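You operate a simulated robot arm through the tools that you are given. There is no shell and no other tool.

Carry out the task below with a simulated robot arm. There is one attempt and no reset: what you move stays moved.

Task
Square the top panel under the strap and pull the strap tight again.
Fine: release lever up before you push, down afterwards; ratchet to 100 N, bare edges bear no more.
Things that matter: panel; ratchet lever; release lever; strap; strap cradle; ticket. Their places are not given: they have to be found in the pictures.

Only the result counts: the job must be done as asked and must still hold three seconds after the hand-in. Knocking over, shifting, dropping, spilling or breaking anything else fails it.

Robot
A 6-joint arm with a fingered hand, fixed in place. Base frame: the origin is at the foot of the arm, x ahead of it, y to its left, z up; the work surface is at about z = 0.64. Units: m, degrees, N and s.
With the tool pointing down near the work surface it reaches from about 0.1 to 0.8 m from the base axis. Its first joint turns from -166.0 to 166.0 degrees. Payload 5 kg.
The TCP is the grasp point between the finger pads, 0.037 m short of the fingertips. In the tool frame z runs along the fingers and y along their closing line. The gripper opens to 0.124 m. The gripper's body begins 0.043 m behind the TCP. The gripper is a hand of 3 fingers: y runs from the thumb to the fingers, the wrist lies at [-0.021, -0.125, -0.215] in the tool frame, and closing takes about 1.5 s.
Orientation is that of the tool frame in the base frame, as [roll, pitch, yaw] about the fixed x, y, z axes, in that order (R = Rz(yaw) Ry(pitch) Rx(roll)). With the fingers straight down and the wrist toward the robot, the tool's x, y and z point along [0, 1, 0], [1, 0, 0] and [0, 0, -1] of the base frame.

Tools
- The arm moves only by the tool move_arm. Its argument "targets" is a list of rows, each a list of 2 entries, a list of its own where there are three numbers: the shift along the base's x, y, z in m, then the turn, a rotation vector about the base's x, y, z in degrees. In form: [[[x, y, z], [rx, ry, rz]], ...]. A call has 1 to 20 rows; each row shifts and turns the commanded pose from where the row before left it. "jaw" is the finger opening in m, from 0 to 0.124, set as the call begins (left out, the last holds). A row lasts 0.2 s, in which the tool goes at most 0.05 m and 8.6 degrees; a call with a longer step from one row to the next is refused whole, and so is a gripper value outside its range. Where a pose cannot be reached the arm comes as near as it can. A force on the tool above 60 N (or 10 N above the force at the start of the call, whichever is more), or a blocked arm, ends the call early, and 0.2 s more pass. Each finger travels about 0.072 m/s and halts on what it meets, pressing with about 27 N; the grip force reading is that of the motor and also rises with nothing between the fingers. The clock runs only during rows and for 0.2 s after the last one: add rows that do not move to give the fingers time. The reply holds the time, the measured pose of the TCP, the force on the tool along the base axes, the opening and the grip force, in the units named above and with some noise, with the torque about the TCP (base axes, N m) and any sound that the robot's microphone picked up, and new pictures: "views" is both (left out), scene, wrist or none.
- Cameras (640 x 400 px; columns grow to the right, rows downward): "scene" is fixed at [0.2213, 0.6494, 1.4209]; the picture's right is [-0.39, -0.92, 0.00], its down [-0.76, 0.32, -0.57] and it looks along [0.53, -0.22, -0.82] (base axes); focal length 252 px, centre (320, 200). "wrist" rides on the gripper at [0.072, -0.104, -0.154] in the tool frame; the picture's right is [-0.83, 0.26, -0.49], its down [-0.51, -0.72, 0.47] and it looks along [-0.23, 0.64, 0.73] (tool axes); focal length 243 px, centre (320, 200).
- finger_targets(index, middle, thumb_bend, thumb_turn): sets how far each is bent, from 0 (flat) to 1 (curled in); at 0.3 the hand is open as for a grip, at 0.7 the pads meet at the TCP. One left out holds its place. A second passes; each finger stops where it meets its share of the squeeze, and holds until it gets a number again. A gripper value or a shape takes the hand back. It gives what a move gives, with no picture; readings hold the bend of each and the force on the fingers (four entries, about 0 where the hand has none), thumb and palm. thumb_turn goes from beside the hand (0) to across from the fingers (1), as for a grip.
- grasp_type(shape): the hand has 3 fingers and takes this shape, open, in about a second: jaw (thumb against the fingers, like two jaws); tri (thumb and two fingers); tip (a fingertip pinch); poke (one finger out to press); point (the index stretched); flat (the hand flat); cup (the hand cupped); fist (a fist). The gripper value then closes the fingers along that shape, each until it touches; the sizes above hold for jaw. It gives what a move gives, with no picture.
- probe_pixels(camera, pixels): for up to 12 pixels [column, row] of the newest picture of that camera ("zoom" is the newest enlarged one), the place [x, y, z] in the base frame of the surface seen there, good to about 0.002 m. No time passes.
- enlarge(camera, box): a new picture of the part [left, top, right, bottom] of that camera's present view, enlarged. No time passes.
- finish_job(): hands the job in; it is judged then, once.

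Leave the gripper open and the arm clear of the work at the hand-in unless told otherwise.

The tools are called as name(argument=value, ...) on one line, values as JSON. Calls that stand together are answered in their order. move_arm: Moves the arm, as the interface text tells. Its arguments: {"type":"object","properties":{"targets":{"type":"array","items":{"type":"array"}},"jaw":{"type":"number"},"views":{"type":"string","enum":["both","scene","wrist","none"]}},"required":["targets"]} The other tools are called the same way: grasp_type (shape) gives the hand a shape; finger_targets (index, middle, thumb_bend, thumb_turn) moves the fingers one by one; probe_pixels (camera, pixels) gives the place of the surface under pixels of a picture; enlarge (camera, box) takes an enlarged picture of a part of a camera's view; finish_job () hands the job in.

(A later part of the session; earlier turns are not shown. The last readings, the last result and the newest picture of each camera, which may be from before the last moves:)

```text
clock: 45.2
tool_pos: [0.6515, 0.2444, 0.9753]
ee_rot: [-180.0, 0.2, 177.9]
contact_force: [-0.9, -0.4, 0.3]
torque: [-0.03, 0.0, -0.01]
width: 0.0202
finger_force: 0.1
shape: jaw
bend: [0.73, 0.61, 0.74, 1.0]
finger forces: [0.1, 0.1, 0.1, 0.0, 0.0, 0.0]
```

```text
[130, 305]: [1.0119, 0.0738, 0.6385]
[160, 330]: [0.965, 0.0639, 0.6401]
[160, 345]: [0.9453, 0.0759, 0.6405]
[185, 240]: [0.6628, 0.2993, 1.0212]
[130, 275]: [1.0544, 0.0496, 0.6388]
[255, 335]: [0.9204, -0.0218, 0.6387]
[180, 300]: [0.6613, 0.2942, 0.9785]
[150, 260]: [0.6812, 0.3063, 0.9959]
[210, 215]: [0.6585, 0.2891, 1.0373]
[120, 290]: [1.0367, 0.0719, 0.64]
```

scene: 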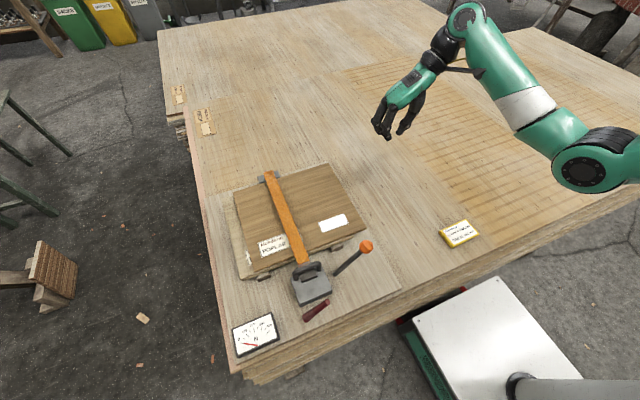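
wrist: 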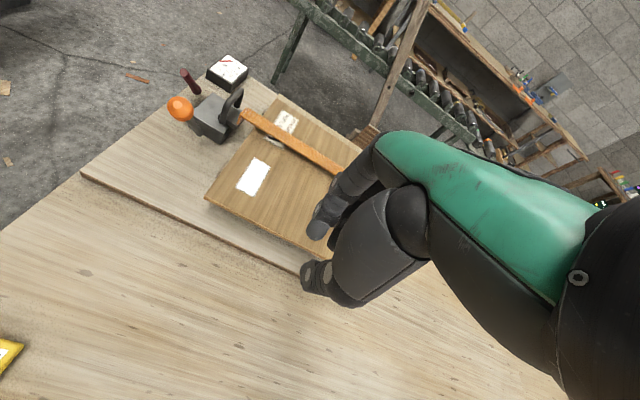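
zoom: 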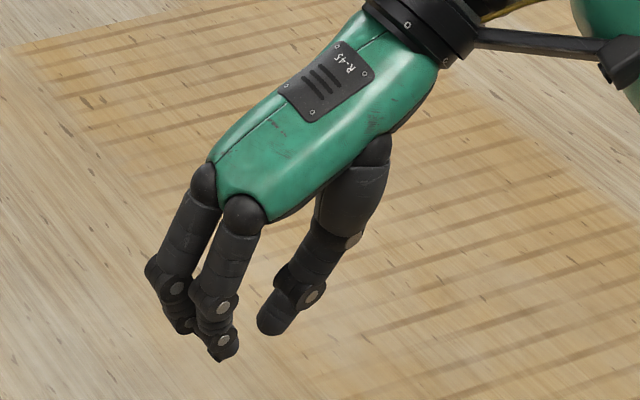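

The fingers are bent unevenly; for a clean push I set both fingers to the same slight bend so their tips form two even pushing points, then look again.

finger_targets(index=0.22, middle=0.22, thumb_bend=0.5, thumb_turn=1)

move_arm(targets=[[[0.012, 0, -0.04], [0, 0, 2]], [[0, 0, -0.04], [0, 0, 0]], [[0, 0, -0.04], [0, 0, 0]]], views="both")

enlarge(camera="scene", box=[320, 80, 460, 180])

```text
clock: 46.2
tool_pos: [0.6532, 0.2449, 0.9747]
ee_rot: [-180.0, 0.2, 177.8]
contact_force: [0.3, -0.7, 0.0]
torque: [0.01, 0.0, 0.0]
width: 0.1129
finger_force: 0.1
shape: fingers
bend: [0.22, 0.22, 0.5, 1.0]
finger forces: [0.1, 0.1, 0.1, 0.1, 0.0, 0.0]
```

```text
clock: 47.0
tool_pos: [0.6653, 0.2452, 0.8535]
ee_rot: [179.9, 0.3, 179.8]
contact_force: [-0.7, -0.3, 0.4]
torque: [0.03, -0.01, 0.03]
width: 0.1125
finger_force: 0.1
shape: fingers
bend: [0.22, 0.22, 0.5, 1.0]
finger forces: [0.0, 0.0, 0.1, 0.0, 0.1, 0.0]
```

scene: 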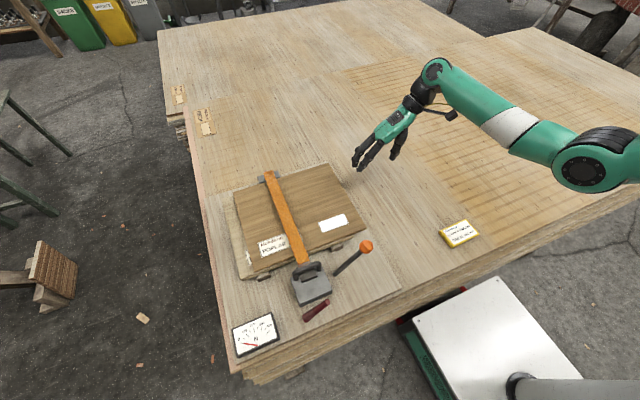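
wrist: 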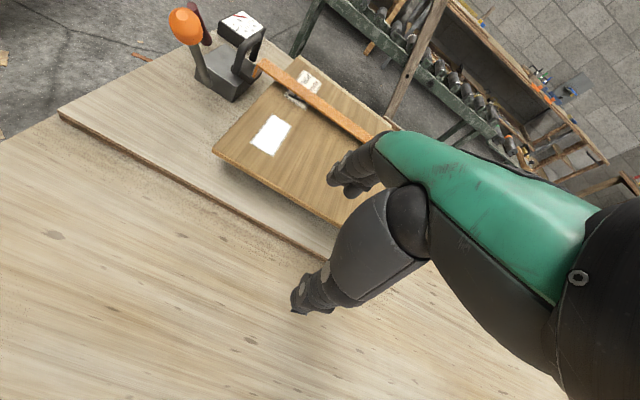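

```text
4.00 times, centred on (390, 130) of scene
```

zoom: 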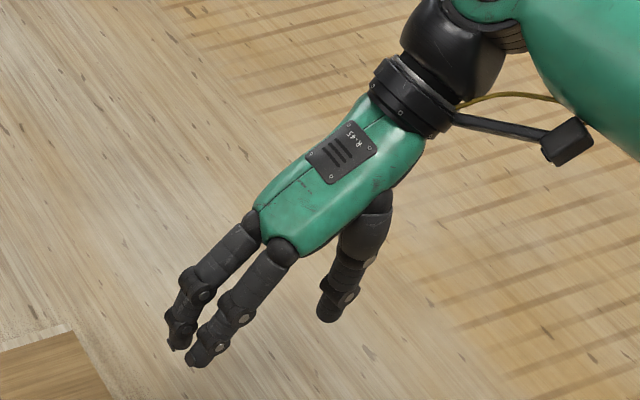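

I probe the two fingertips (zoom about (178,345) and (197,362)) and points along the fingers.

probe_pixels(camera="zoom", pixels=[[195, 360], [200, 350], [212, 330], [176, 343], [180, 325], [190, 290], [230, 300], [260, 270], [330, 310], [188, 358], [172, 340]])

```text
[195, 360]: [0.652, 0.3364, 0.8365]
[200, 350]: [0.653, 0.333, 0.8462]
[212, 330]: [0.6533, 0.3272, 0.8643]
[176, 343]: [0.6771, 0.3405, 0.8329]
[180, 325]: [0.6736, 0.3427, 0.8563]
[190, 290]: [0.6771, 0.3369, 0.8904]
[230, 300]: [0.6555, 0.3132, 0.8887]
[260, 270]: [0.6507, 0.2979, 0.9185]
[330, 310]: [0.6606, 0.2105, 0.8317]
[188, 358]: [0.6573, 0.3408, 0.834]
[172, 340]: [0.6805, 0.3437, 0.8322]
```

Fingertip fronts are at about TCP y + 0.097 and reach ≈0.03 below the TCP. I lower to TCP z≈0.73 next to the panel's right edge (27 mm away), then look.

move_arm(targets=[[[0, 0, -0.04], [0, 0, 0]], [[0, 0, -0.04], [0, 0, 0]], [[0, 0, -0.04], [0, 0, 0]], [[0, 0, -0.003], [0, 0, 0]]], views="both")

enlarge(camera="scene", box=[290, 130, 410, 220])

```text
clock: 48.0
tool_pos: [0.6661, 0.2462, 0.7305]
ee_rot: [-180.0, 0.3, 179.9]
contact_force: [-0.2, -0.3, 0.4]
torque: [0.0, 0.01, -0.01]
width: 0.1126
finger_force: 0.0
shape: fingers
bend: [0.22, 0.22, 0.5, 1.0]
finger forces: [0.0, 0.0, 0.0, 0.0, 0.0, 0.1]
```

scene: 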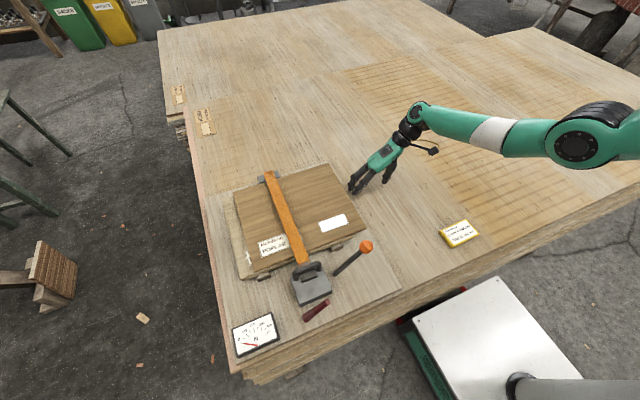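
wrist: 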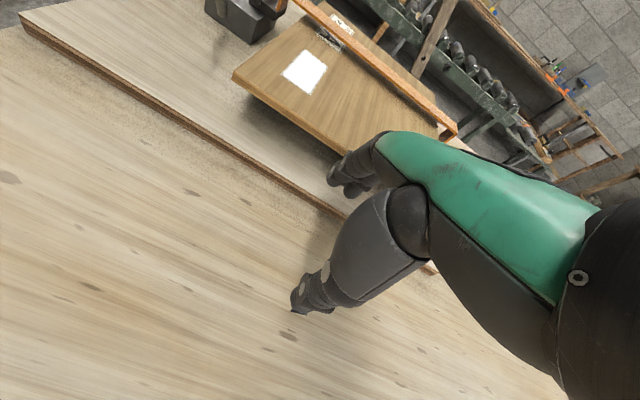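

```text
4.44 times, centred on (350, 175) of scene
```

zoom: 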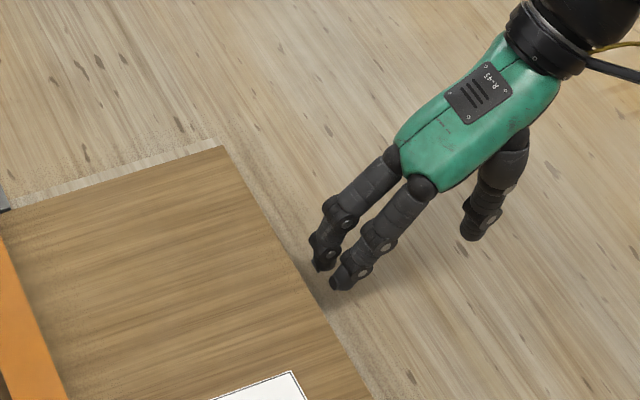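

The fingertips stand beside the edge, centred on the panel's middle (x≈0.664). I start pushing +y gently: 40 mm in 10 mm rows, reading the force.

move_arm(targets=[[[0, 0.01, 0], [0, 0, 0]], [[0, 0.01, 0], [0, 0, 0]], [[0, 0.008, 0], [0, 0, 0]], [[0, 0.006, 0], [0, 0, 0]], [[0, 0.006, 0], [0, 0, 0]]], views="both")

enlarge(camera="scene", box=[220, 160, 400, 272])

```text
clock: 49.2
tool_pos: [0.6649, 0.2856, 0.7327]
ee_rot: [179.9, 0.1, 179.8]
contact_force: [-0.7, -0.9, -0.7]
torque: [0.01, 0.02, -0.02]
width: 0.1125
finger_force: 0.6
shape: fingers
bend: [0.22, 0.23, 0.5, 1.0]
finger forces: [0.0, 1.3, 0.1, 0.0, 0.0, 0.1]
```

scene: 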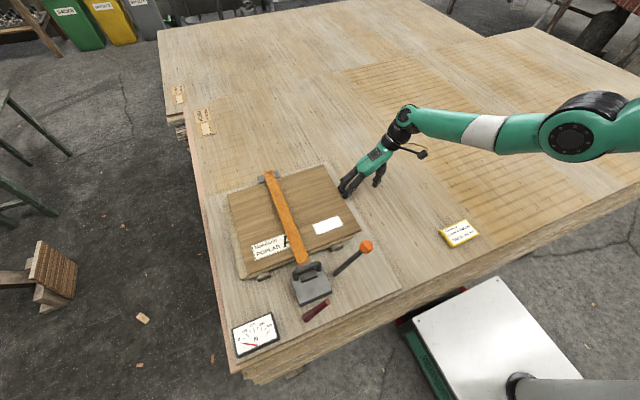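
wrist: 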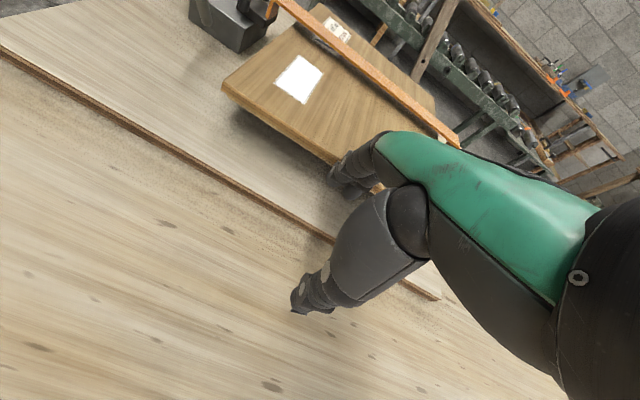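

```text
3.56 times, centred on (310, 216) of scene
```

zoom: 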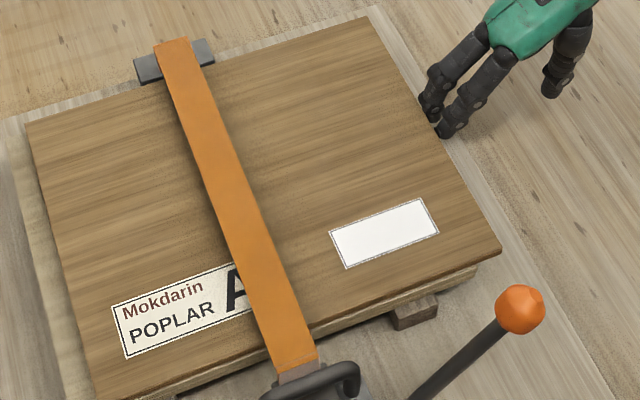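

The panel glides easily (≈1 N) and has moved about half-way. I measure its left edge against the panel below now.

enlarge(camera="scene", box=[215, 180, 275, 220])

probe_pixels(camera="zoom", pixels=[[137, 148], [142, 152], [200, 395], [195, 395], [91, 190], [300, 105], [130, 395], [120, 180]])

enlarge(camera="scene", box=[225, 245, 285, 285])

probe_pixels(camera="zoom", pixels=[[250, 280], [240, 285], [185, 335], [190, 320], [230, 200], [220, 200], [260, 292], [300, 290], [500, 200], [500, 225]])

```text
10.00 times, centred on (245, 200) of scene
```

zoom: 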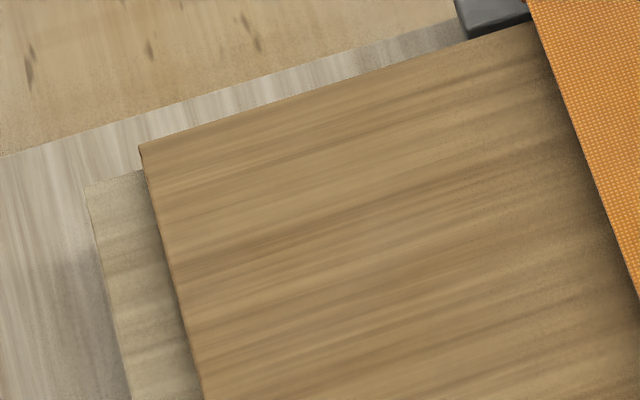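

```text
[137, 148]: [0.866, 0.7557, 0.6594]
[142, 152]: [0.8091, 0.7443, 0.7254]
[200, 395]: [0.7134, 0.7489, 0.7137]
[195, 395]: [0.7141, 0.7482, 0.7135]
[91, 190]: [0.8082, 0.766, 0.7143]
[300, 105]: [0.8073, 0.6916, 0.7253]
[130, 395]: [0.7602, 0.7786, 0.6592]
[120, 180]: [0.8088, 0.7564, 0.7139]
```

```text
10.00 times, centred on (255, 265) of scene
```

zoom: 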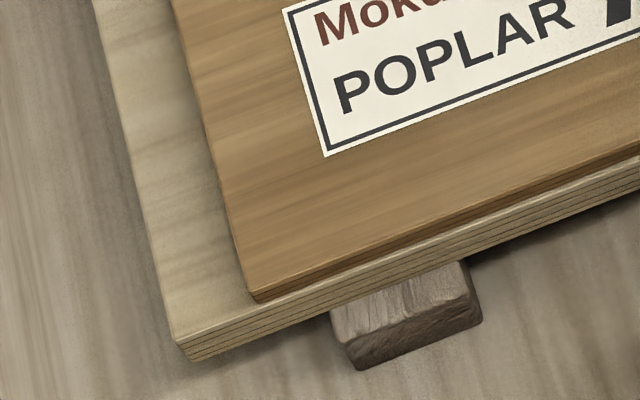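

```text
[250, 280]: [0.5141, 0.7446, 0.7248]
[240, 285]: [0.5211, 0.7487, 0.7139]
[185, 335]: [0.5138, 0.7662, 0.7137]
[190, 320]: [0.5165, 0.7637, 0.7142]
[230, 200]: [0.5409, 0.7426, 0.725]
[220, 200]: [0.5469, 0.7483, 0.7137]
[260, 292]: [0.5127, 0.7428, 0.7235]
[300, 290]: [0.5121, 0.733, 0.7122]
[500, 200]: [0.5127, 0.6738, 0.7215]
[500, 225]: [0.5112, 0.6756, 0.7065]
```

Left edge now y≈0.745 front and back (no rotation); target ≈0.766, so about 21 mm remain. I push 17 mm more.

move_arm(targets=[[[0, 0.006, 0], [0, 0, 0]], [[0, 0.006, 0], [0, 0, 0]], [[0, 0.005, 0], [0, 0, 0]]], views="scene")

enlarge(camera="scene", box=[215, 180, 275, 220])

enlarge(camera="scene", box=[225, 245, 285, 285])

```text
clock: 50.0
tool_pos: [0.6656, 0.3031, 0.7318]
ee_rot: [180.0, 0.4, 179.8]
contact_force: [-0.1, -2.2, -0.1]
torque: [0.03, 0.02, -0.08]
width: 0.1128
finger_force: 1.3
shape: fingers
bend: [0.22, 0.23, 0.5, 1.0]
finger forces: [0.0, 2.1, 0.0, 0.0, 0.0, 0.0]
```

scene: 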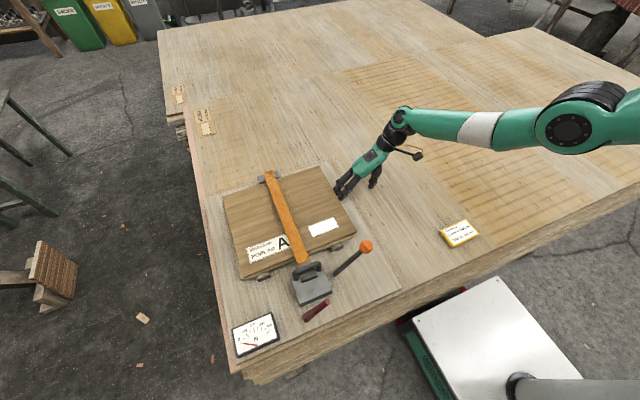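

```text
10.00 times, centred on (245, 200) of scene
```

zoom: 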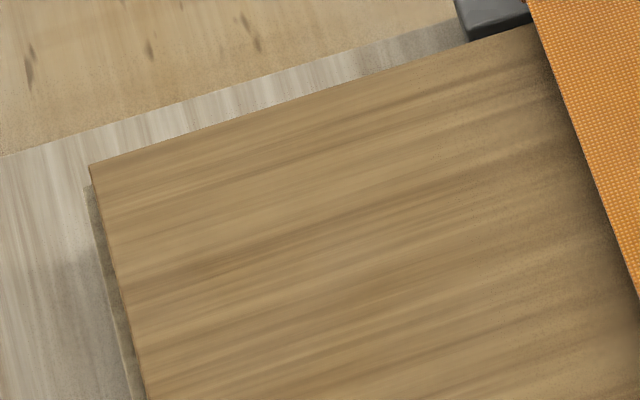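

```text
10.00 times, centred on (255, 265) of scene
```

zoom: 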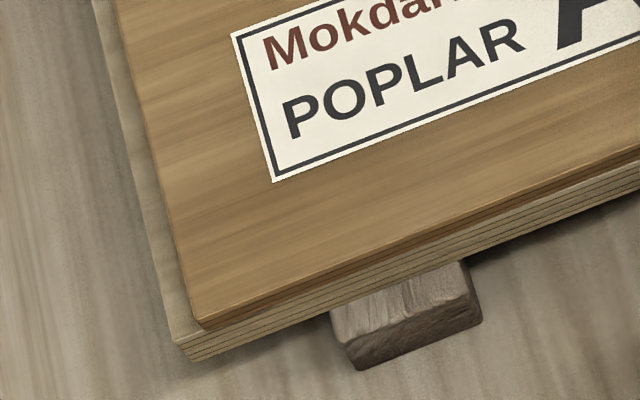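

Close now. I probe the corners again in both places.

probe_pixels(camera="zoom", pixels=[[196, 318], [199, 321], [191, 305], [186, 310], [179, 337], [185, 336], [150, 240], [160, 300], [152, 200], [142, 200], [130, 170], [127, 170]])

probe_pixels(camera="scene", pixels=[[222.4, 196.8], [222.2, 196.7], [227, 215], [226.6, 215], [222.0, 198.8], [226.0, 216.5], [250, 188.2], [262, 185]])

```text
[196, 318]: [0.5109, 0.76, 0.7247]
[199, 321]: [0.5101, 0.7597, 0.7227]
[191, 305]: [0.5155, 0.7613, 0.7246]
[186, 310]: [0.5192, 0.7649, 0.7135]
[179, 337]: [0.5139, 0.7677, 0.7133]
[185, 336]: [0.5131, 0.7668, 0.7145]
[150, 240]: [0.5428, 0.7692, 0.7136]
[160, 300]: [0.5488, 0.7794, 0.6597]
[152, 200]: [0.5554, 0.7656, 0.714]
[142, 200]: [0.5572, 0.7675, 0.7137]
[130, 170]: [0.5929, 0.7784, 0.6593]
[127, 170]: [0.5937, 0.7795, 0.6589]
```

```text
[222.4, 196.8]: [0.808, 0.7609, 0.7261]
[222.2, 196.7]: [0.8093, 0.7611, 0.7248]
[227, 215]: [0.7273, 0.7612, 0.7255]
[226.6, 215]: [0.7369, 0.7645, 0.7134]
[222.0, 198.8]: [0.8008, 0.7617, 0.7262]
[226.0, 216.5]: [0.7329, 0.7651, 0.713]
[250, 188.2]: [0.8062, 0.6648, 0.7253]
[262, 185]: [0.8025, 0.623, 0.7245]
```

Top left edge ≈0.7617, lower ≈0.7675: about 6 mm remain; front edges agree within 1 mm. I push another 4.5 mm in fine steps.

move_arm(targets=[[[0, 0.0015, 0], [0, 0, 0]], [[0, 0.0015, 0], [0, 0, 0]], [[0, 0.0015, 0], [0, 0, 0]]], views="scene")

enlarge(camera="scene", box=[210, 255, 250, 285])

probe_pixels(camera="zoom", pixels=[[440, 200], [450, 220], [455, 235], [445, 235], [450, 250], [460, 250], [440, 220], [430, 220], [425, 180], [415, 180], [470, 262], [470, 290]])

enlarge(camera="scene", box=[200, 185, 240, 212])

```text
clock: 50.8
tool_pos: [0.6649, 0.307, 0.7315]
ee_rot: [-179.9, 0.2, 179.8]
contact_force: [0.6, -3.4, 0.5]
torque: [0.0, 0.0, -0.1]
width: 0.1129
finger_force: 1.5
shape: fingers
bend: [0.22, 0.23, 0.5, 1.0]
finger forces: [0.0, 2.3, 0.0, 0.0, 0.0, 0.0]
```

scene: 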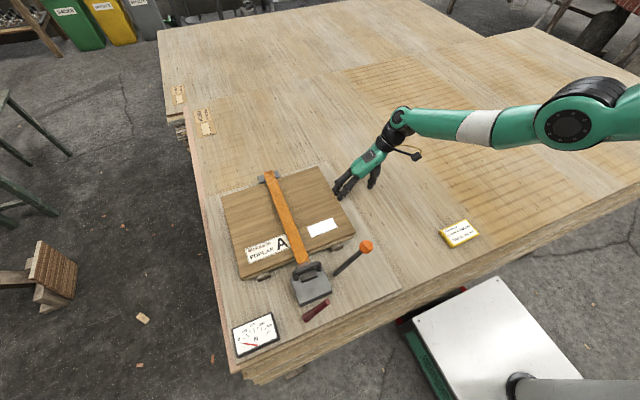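

```text
13.33 times, centred on (230, 270) of scene
```

zoom: 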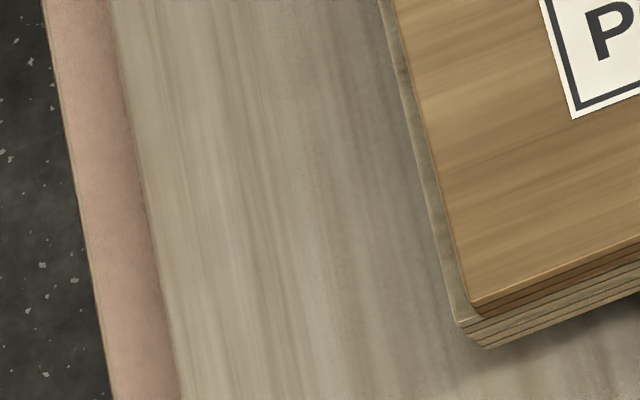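

```text
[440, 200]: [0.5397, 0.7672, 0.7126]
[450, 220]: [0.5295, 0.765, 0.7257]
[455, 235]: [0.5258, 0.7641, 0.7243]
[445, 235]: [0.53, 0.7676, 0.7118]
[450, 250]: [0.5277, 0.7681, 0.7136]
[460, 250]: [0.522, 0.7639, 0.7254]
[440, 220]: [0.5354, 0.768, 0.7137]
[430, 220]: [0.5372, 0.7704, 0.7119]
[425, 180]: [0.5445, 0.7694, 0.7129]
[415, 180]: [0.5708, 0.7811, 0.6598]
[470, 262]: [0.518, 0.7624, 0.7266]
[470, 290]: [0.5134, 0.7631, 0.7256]
```

```text
14.81 times, centred on (220, 198) of scene
```

zoom: 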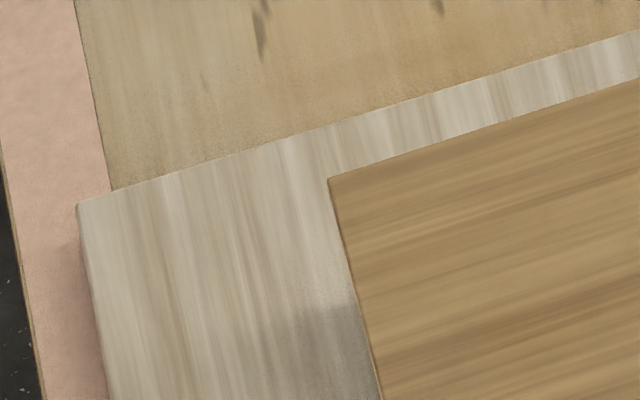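

I need the edges more exactly. I probe along the back-left corner here, then the front-right corner region of both panels.

probe_pixels(camera="zoom", pixels=[[333, 183], [338, 188], [350, 250], [375, 370], [370, 375], [345, 250], [365, 340], [360, 345]])

enlarge(camera="scene", box=[325, 225, 365, 255])

probe_pixels(camera="zoom", pixels=[[475, 105], [470, 110], [460, 115], [440, 120], [430, 135], [420, 145], [410, 150], [400, 155], [390, 165], [300, 175], [300, 200], [400, 180]])

```text
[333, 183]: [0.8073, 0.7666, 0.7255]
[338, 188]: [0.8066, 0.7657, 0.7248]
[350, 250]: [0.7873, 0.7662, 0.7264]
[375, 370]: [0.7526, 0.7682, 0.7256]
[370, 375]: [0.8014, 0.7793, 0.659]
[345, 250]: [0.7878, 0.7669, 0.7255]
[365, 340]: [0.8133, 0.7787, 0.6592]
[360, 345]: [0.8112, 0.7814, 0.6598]
```

```text
13.33 times, centred on (345, 240) of scene
```

zoom: 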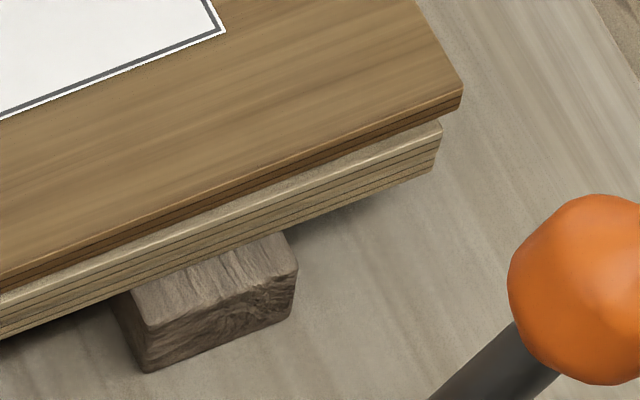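

```text
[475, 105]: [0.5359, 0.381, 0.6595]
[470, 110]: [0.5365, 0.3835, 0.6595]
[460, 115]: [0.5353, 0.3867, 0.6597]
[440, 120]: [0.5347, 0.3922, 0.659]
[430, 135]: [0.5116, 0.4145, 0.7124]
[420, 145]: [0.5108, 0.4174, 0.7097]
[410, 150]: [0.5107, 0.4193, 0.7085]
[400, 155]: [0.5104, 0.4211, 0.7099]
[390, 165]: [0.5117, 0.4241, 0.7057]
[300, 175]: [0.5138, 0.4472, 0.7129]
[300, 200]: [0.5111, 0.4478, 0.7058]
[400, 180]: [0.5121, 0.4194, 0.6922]
```

Comparing corners: the back-left corner is now flush, but at the front the top panel is still ≈4.5–5 mm short in y, i.e. it turned ≈0.9° because only the middle finger (x≈0.68) was touching. I back off 12 mm, shift 0.12 m toward the front end and push there to square it.

move_arm(targets=[[[0, -0.012, 0], [0, 0, 0]], [[-0.04, 0, 0], [0, 0, 0]], [[-0.04, 0, 0], [0, 0, 0]], [[-0.04, 0, 0], [0, 0, 0]], [[0, 0.006, 0], [0, 0, 0]]], views="scene")

enlarge(camera="scene", box=[310, 170, 430, 260])

```text
clock: 52.0
tool_pos: [0.5443, 0.3001, 0.7313]
ee_rot: [-179.9, 0.2, 179.8]
contact_force: [-0.6, 0.5, 0.3]
torque: [0.03, 0.0, 0.0]
width: 0.1129
finger_force: 0.1
shape: fingers
bend: [0.22, 0.22, 0.5, 1.0]
finger forces: [0.0, 0.0, 0.1, 0.0, 0.1, 0.0]
```

scene: 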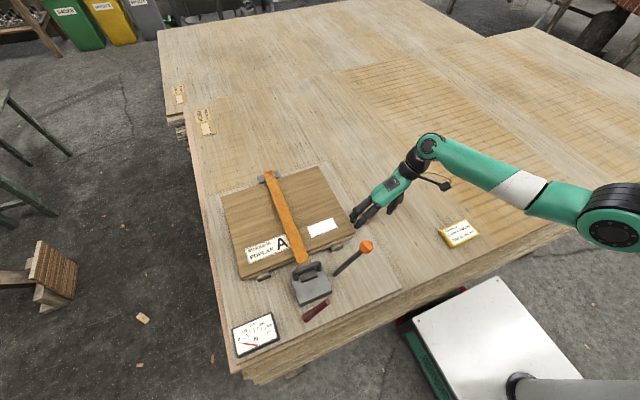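

```text
4.44 times, centred on (370, 215) of scene
```

zoom: 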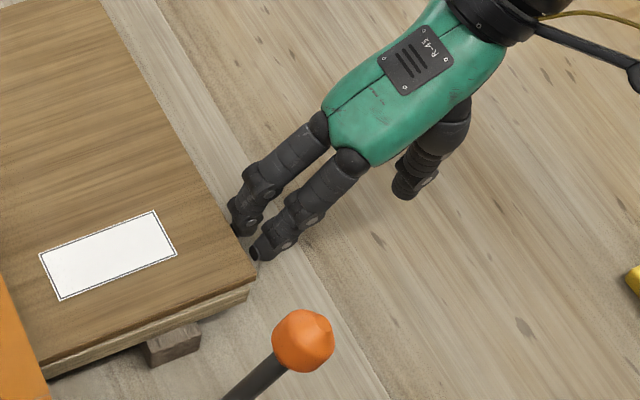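

The middle finger now faces the edge near the front. I push in fine steps up to TCP y≈0.308 and compare the corners.

move_arm(targets=[[[0, 0.003, 0], [0, 0, 0]], [[0, 0.003, 0], [0, 0, 0]], [[0, 0.002, 0], [0, 0, 0]]], views="scene")

enlarge(camera="scene", box=[210, 255, 250, 285])

enlarge(camera="scene", box=[200, 185, 240, 212])

enlarge(camera="scene", box=[325, 225, 365, 255])

```text
clock: 52.8
tool_pos: [0.5446, 0.308, 0.7314]
ee_rot: [-179.8, 0.3, 179.9]
contact_force: [-0.2, -1.8, -0.3]
torque: [-0.01, -0.02, 0.0]
width: 0.1129
finger_force: 1.3
shape: fingers
bend: [0.22, 0.22, 0.5, 1.0]
finger forces: [0.0, 2.1, 0.0, 0.0, 0.0, 0.0]
```

scene: 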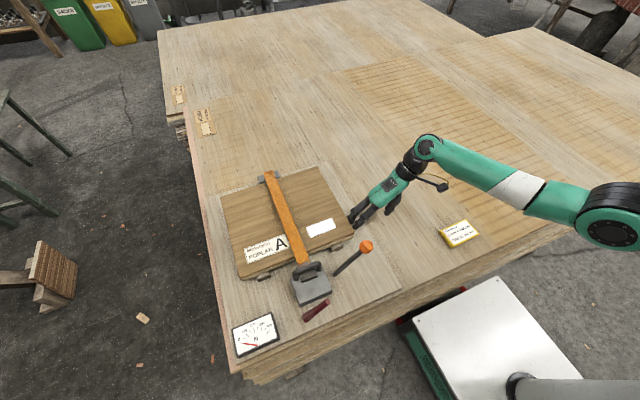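

```text
13.33 times, centred on (230, 270) of scene
```

zoom: 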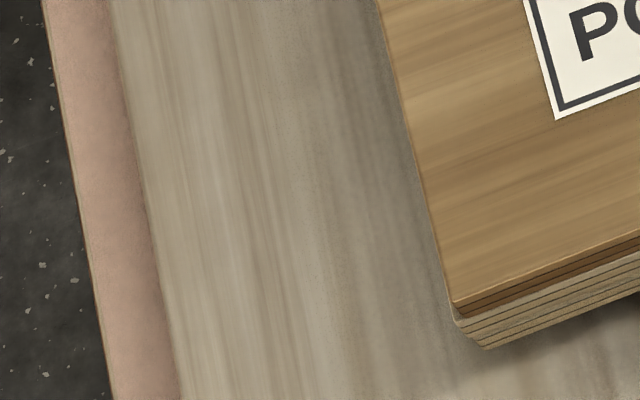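

```text
14.81 times, centred on (220, 198) of scene
```

zoom: 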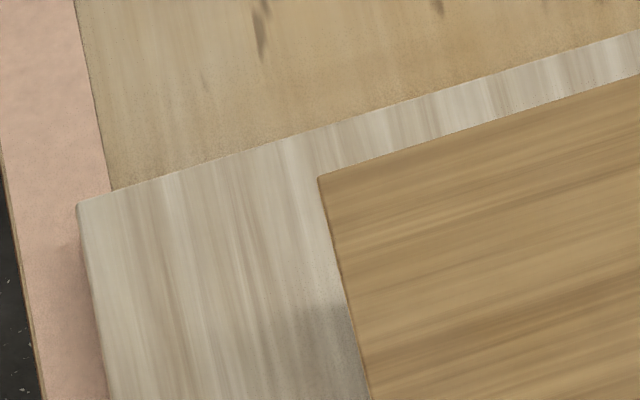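

```text
13.33 times, centred on (345, 240) of scene
```

zoom: 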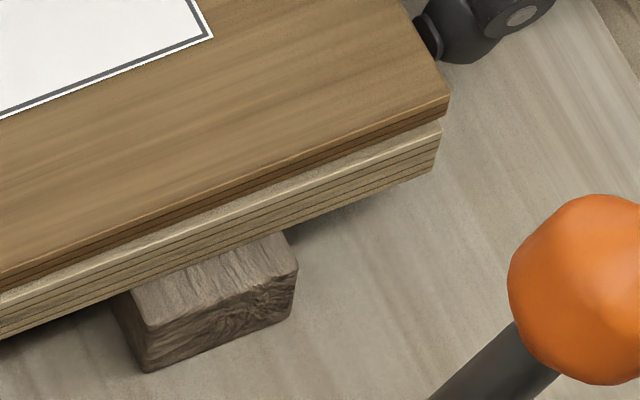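

The panel is now within about 1–2 mm everywhere by my reckoning (left edges 0.768–0.770 vs 0.770). To judge the remaining turn, I look at the front edge strip of the lower panel along its whole length.

enlarge(camera="scene", box=[236, 258, 272, 284])

enlarge(camera="scene", box=[322, 228, 358, 254])

enlarge(camera="scene", box=[220, 160, 400, 285])

```text
15.38 times, centred on (254, 271) of scene
```

zoom: 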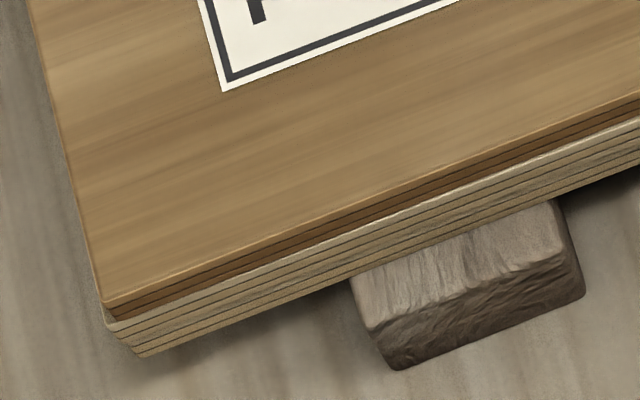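

```text
15.38 times, centred on (340, 241) of scene
```

zoom: 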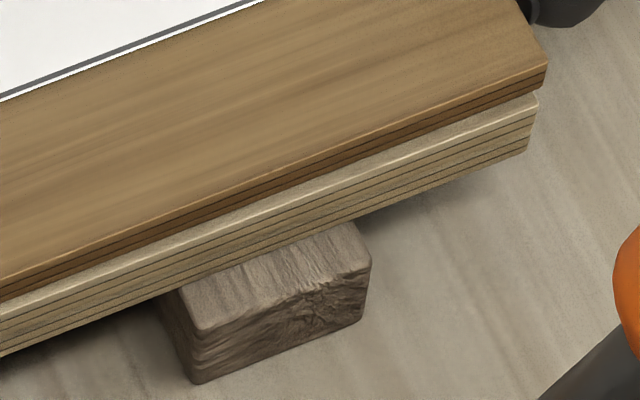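

```text
3.20 times, centred on (310, 222) of scene
```

zoom: 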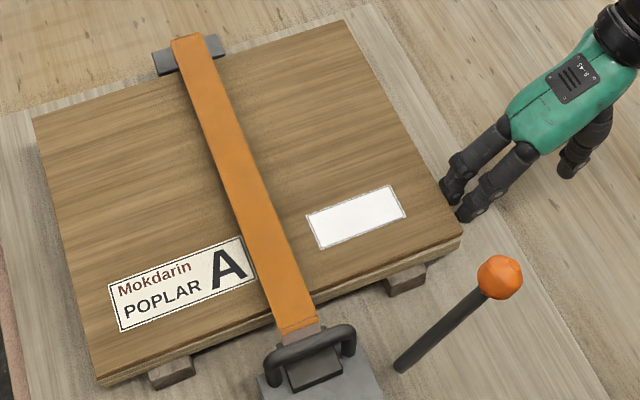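

A small relative turn of ≈0.4° remains (front-right corner ≈2–3 mm back, front-left ≈1–2 mm short). One more tiny push right at the front end: I back off, go 30 mm further to −x, and nudge.

move_arm(targets=[[[0, -0.006, 0], [0, 0, 0]], [[-0.03, 0, 0], [0, 0, 0]], [[0, 0.005, 0], [0, 0, 0]], [[0, 0.002, 0], [0, 0, 0]], [[0, 0.001, 0], [0, 0, 0]]], views="scene")

enlarge(camera="scene", box=[236, 258, 272, 284])

enlarge(camera="scene", box=[322, 228, 358, 254])

enlarge(camera="scene", box=[200, 185, 240, 212])

```text
clock: 54.0
tool_pos: [0.5148, 0.3105, 0.732]
ee_rot: [180.0, 0.2, 179.8]
contact_force: [-1.1, -2.0, 1.9]
torque: [0.11, -0.04, -0.03]
width: 0.1131
finger_force: 1.2
shape: fingers
bend: [0.22, 0.22, 0.5, 1.0]
finger forces: [0.0, 2.3, 0.0, 0.0, 0.1, 0.1]
```

scene: 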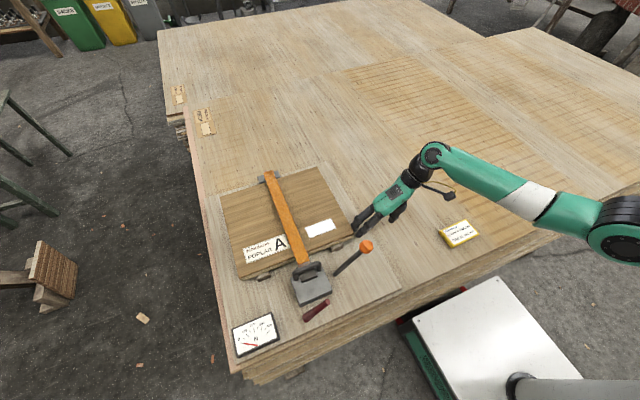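

```text
15.38 times, centred on (254, 271) of scene
```

zoom: 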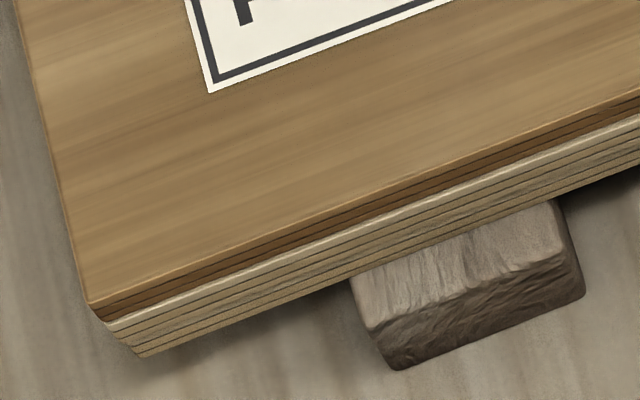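

```text
15.38 times, centred on (340, 241) of scene
```

zoom: 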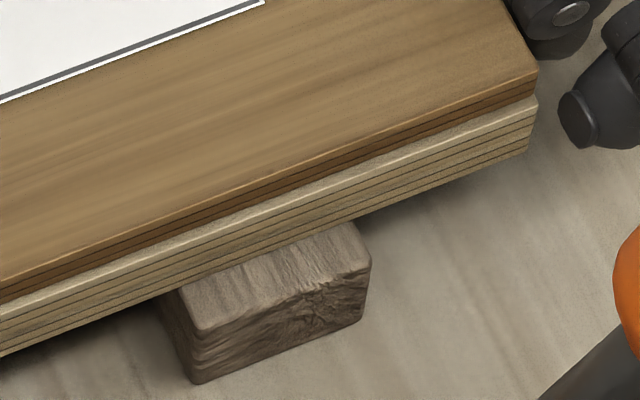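

```text
14.81 times, centred on (220, 198) of scene
```

zoom: 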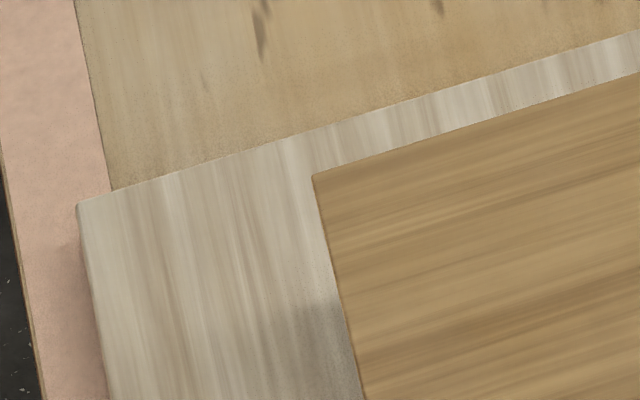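

Now the front corners coincide and the back-left is within ≈1.5 mm: the panel is square. I withdraw −y and go straight up, then look again before setting the release lever down.

move_arm(targets=[[[0, -0.02, 0], [0, 0, 0]], [[0, -0.03, 0.01], [0, 0, 0]], [[0, -0.01, 0.045], [0, 0, 0]], [[0, 0, 0.045], [0, 0, 0]], [[0, 0, 0.045], [0, 0, 0]], [[0, 0, 0.045], [0, 0, 0]], [[0, 0, 0.045], [0, 0, 0]]], views="both")

enlarge(camera="scene", box=[210, 160, 370, 285])

enlarge(camera="scene", box=[270, 270, 380, 340])

probe_pixels(camera="zoom", pixels=[[335, 185], [330, 190], [300, 215], [280, 235], [265, 265], [290, 245], [240, 250], [345, 180], [320, 215]])

```text
clock: 55.6
tool_pos: [0.5141, 0.2501, 0.967]
ee_rot: [-179.9, 0.1, 179.8]
contact_force: [0.3, 0.7, 0.1]
torque: [0.04, 0.0, 0.02]
width: 0.1129
finger_force: 0.1
shape: fingers
bend: [0.22, 0.22, 0.5, 1.0]
finger forces: [0.0, 0.1, 0.0, 0.1, 0.1, 0.0]
```

scene: 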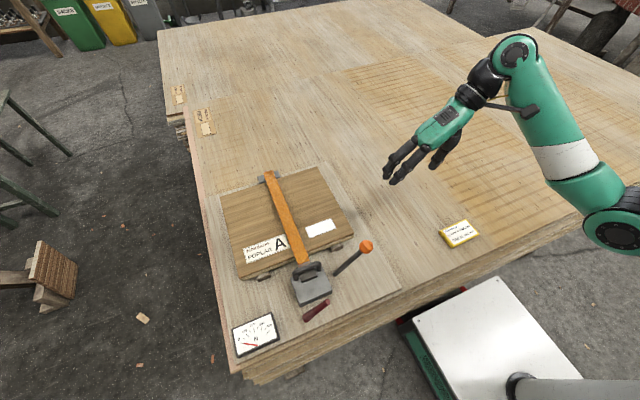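
wrist: 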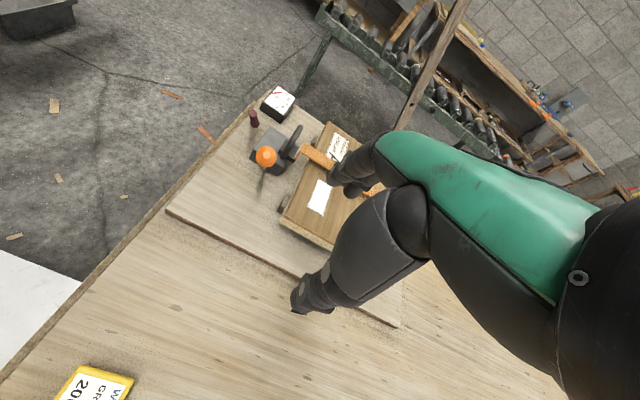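

```text
3.20 times, centred on (290, 222) of scene
```

zoom: 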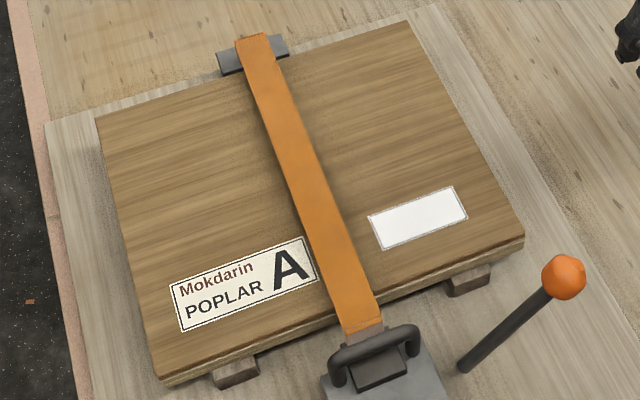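

```text
5.71 times, centred on (325, 305) of scene
```

zoom: 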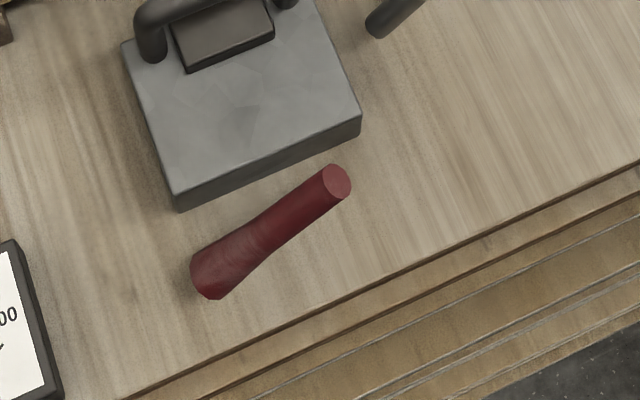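

```text
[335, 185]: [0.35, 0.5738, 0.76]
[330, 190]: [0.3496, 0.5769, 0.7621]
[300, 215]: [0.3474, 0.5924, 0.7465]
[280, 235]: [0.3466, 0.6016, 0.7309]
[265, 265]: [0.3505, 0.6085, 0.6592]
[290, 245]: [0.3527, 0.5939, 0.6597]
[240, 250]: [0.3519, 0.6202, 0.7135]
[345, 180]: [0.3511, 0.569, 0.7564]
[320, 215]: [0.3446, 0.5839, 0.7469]
```

The panel looks square with the label "Mokdarin POPLAR A" in view. The release lever stands at 45°, its end at (0.350,0.574,0.76). I close the fingers and move over it at z≈0.97 (well above the ball lever).

grasp_type(shape="jaw")

move_arm(jaw=0.0, targets=[[[-0.0204, 0.0416, 0], [0, 0, -5]], [[-0.0204, 0.0416, 0], [0, 0, -5]], [[-0.0204, 0.0416, 0], [0, 0, -5]], [[-0.0204, 0.0416, 0], [0, 0, -5]], [[-0.0204, 0.0416, 0], [0, 0, -5]], [[-0.0204, 0.0416, 0], [0, 0, -5]], [[-0.0204, 0.0416, 0], [0, 0, -5]], [[-0.0204, 0.0416, 0], [0, 0, -5]], [[0, 0, -0.04], [0, 0, 0]], [[0, 0, -0.03], [0, 0, 0]]], views="both")

enlarge(camera="scene", box=[270, 240, 400, 340])

```text
clock: 56.5
tool_pos: [0.5137, 0.2502, 0.9661]
ee_rot: [-179.9, 0.2, 179.8]
contact_force: [0.5, 0.2, 0.1]
torque: [0.0, 0.0, 0.02]
width: 0.1234
finger_force: 0.1
shape: jaw
bend: [0.3, 0.3, 0.3, 0.98]
finger forces: [0.0, 0.0, 0.0, 0.1, 0.1, 0.0]
```

```text
clock: 58.7
tool_pos: [0.3513, 0.5849, 0.8947]
ee_rot: [180.0, 0.3, 139.7]
contact_force: [0.4, -0.9, 0.7]
torque: [-0.02, -0.03, -0.02]
width: 0.0
finger_force: 27.3
shape: jaw
bend: [0.7, 0.7, 0.57, 1.0]
finger forces: [0.0, 0.0, 0.0, 0.0, 0.0, 0.0]
```

scene: 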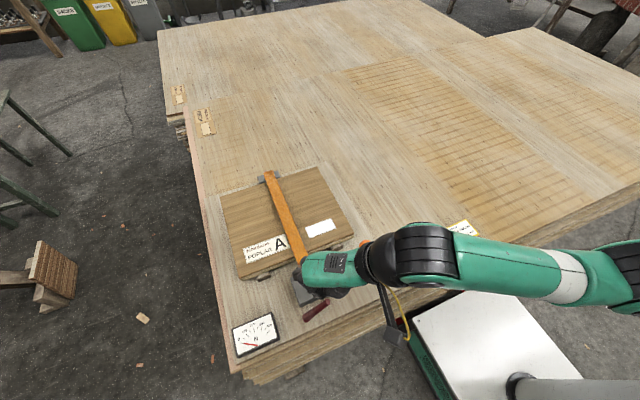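
wrist: 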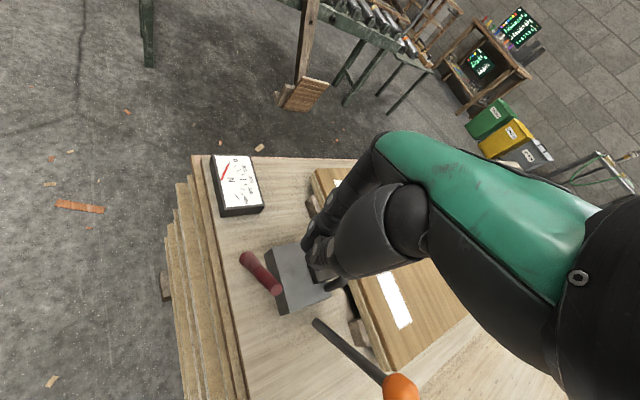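

```text
4.00 times, centred on (335, 290) of scene
```

zoom: 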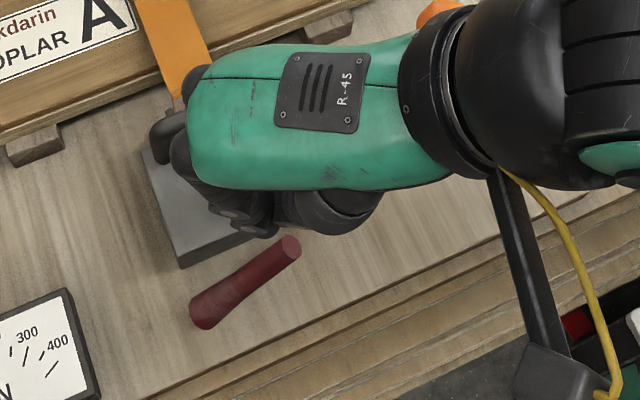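

The fingertips are above the lever's end region. I lower to TCP z≈0.81 and then press slowly down, watching the force.

move_arm(targets=[[[0, 0, -0.03], [0, 0, 0]], [[0, 0, -0.03], [0, 0, 0]], [[0, 0, -0.025], [0, 0, 0]]], views="both")

enlarge(camera="wrist", box=[200, 190, 400, 330])

```text
clock: 59.5
tool_pos: [0.3508, 0.5844, 0.8106]
ee_rot: [180.0, 0.2, 139.8]
contact_force: [0.2, -0.9, -0.6]
torque: [0.02, 0.0, -0.01]
width: 0.0
finger_force: 27.6
shape: jaw
bend: [0.7, 0.7, 0.57, 1.0]
finger forces: [0.0, 0.0, 0.0, 0.1, 0.1, 0.0]
```

scene: 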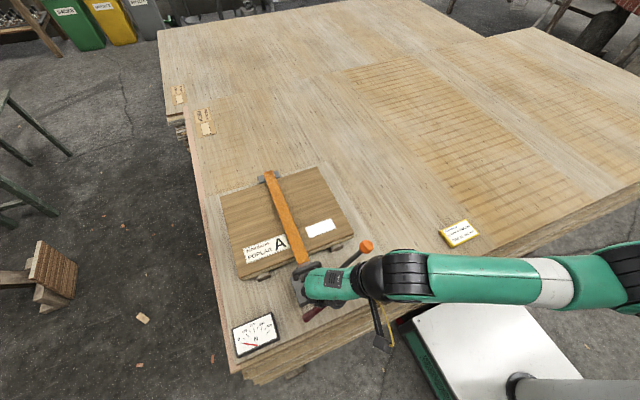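
wrist: 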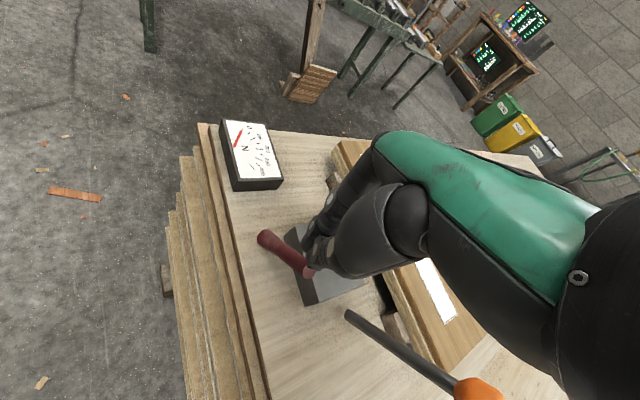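

```text
2.86 times, centred on (300, 260) of wrist
```

zoom: 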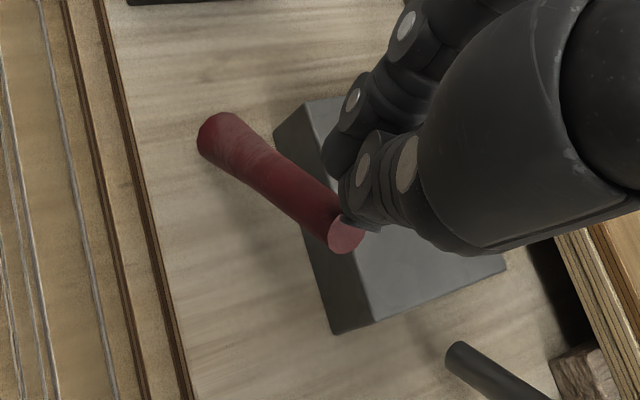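

The fingertips are just above the lever's end. I press down in 10 mm rows.

move_arm(targets=[[[0, 0, -0.01], [0, 0, 0]], [[0, 0, -0.01], [0, 0, 0]], [[0, 0, -0.01], [0, 0, 0]]], views="both")

enlarge(camera="wrist", box=[200, 190, 400, 330])

```text
clock: 60.3
tool_pos: [0.3518, 0.584, 0.7818]
ee_rot: [-179.9, 0.2, 139.7]
contact_force: [-1.1, 0.4, 0.5]
torque: [-0.02, 0.02, -0.02]
width: 0.0001
finger_force: 26.7
shape: jaw
bend: [0.7, 0.7, 0.57, 1.0]
finger forces: [0.0, 0.0, 0.0, 0.1, 0.0, 0.0]
```

scene: 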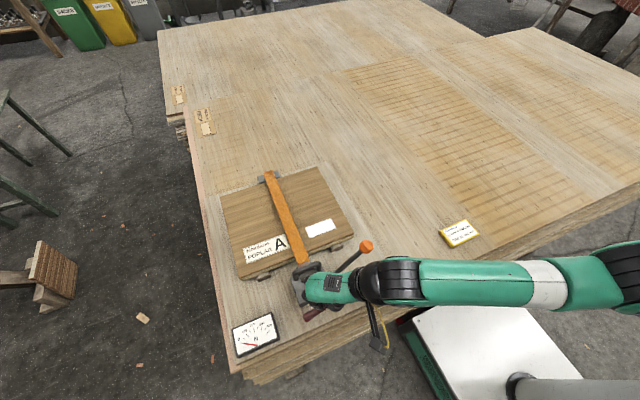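
wrist: 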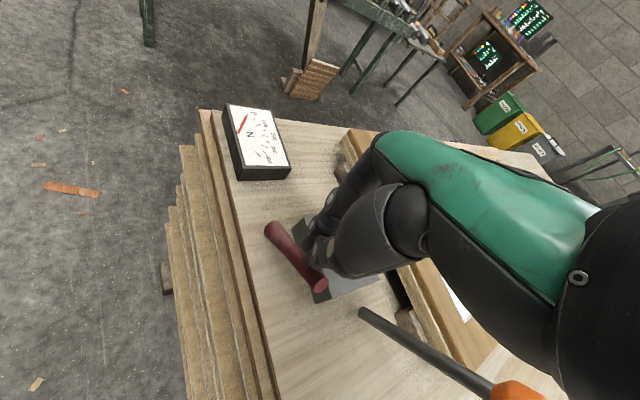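

```text
2.86 times, centred on (300, 260) of wrist
```

zoom: 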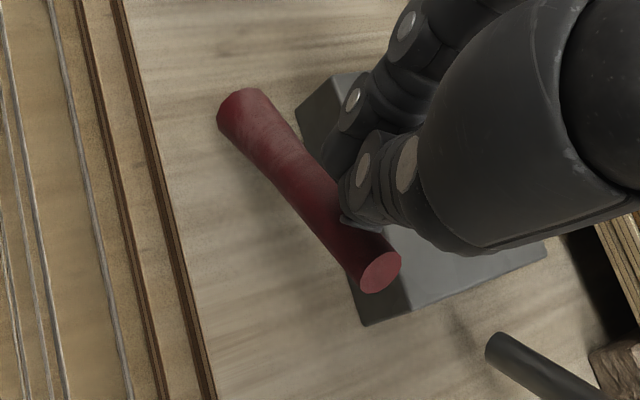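

The fingers came down beside the lever on its +x side without touching. I probe the visible fingertip and lever in this enlargement to correct the sideways place.

probe_pixels(camera="zoom", pixels=[[350, 210], [345, 220], [365, 215], [340, 160], [380, 225], [320, 190], [350, 240], [380, 270], [335, 140], [360, 160], [405, 160], [250, 120]])

```text
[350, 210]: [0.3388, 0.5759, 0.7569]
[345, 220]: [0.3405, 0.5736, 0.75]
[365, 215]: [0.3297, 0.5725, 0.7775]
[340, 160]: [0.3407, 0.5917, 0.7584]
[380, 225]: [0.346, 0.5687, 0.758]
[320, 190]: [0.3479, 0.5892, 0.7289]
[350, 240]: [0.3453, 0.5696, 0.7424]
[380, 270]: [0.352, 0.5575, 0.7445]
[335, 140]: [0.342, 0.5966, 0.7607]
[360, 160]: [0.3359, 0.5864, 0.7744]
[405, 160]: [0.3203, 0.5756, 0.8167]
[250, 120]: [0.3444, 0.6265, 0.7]
```

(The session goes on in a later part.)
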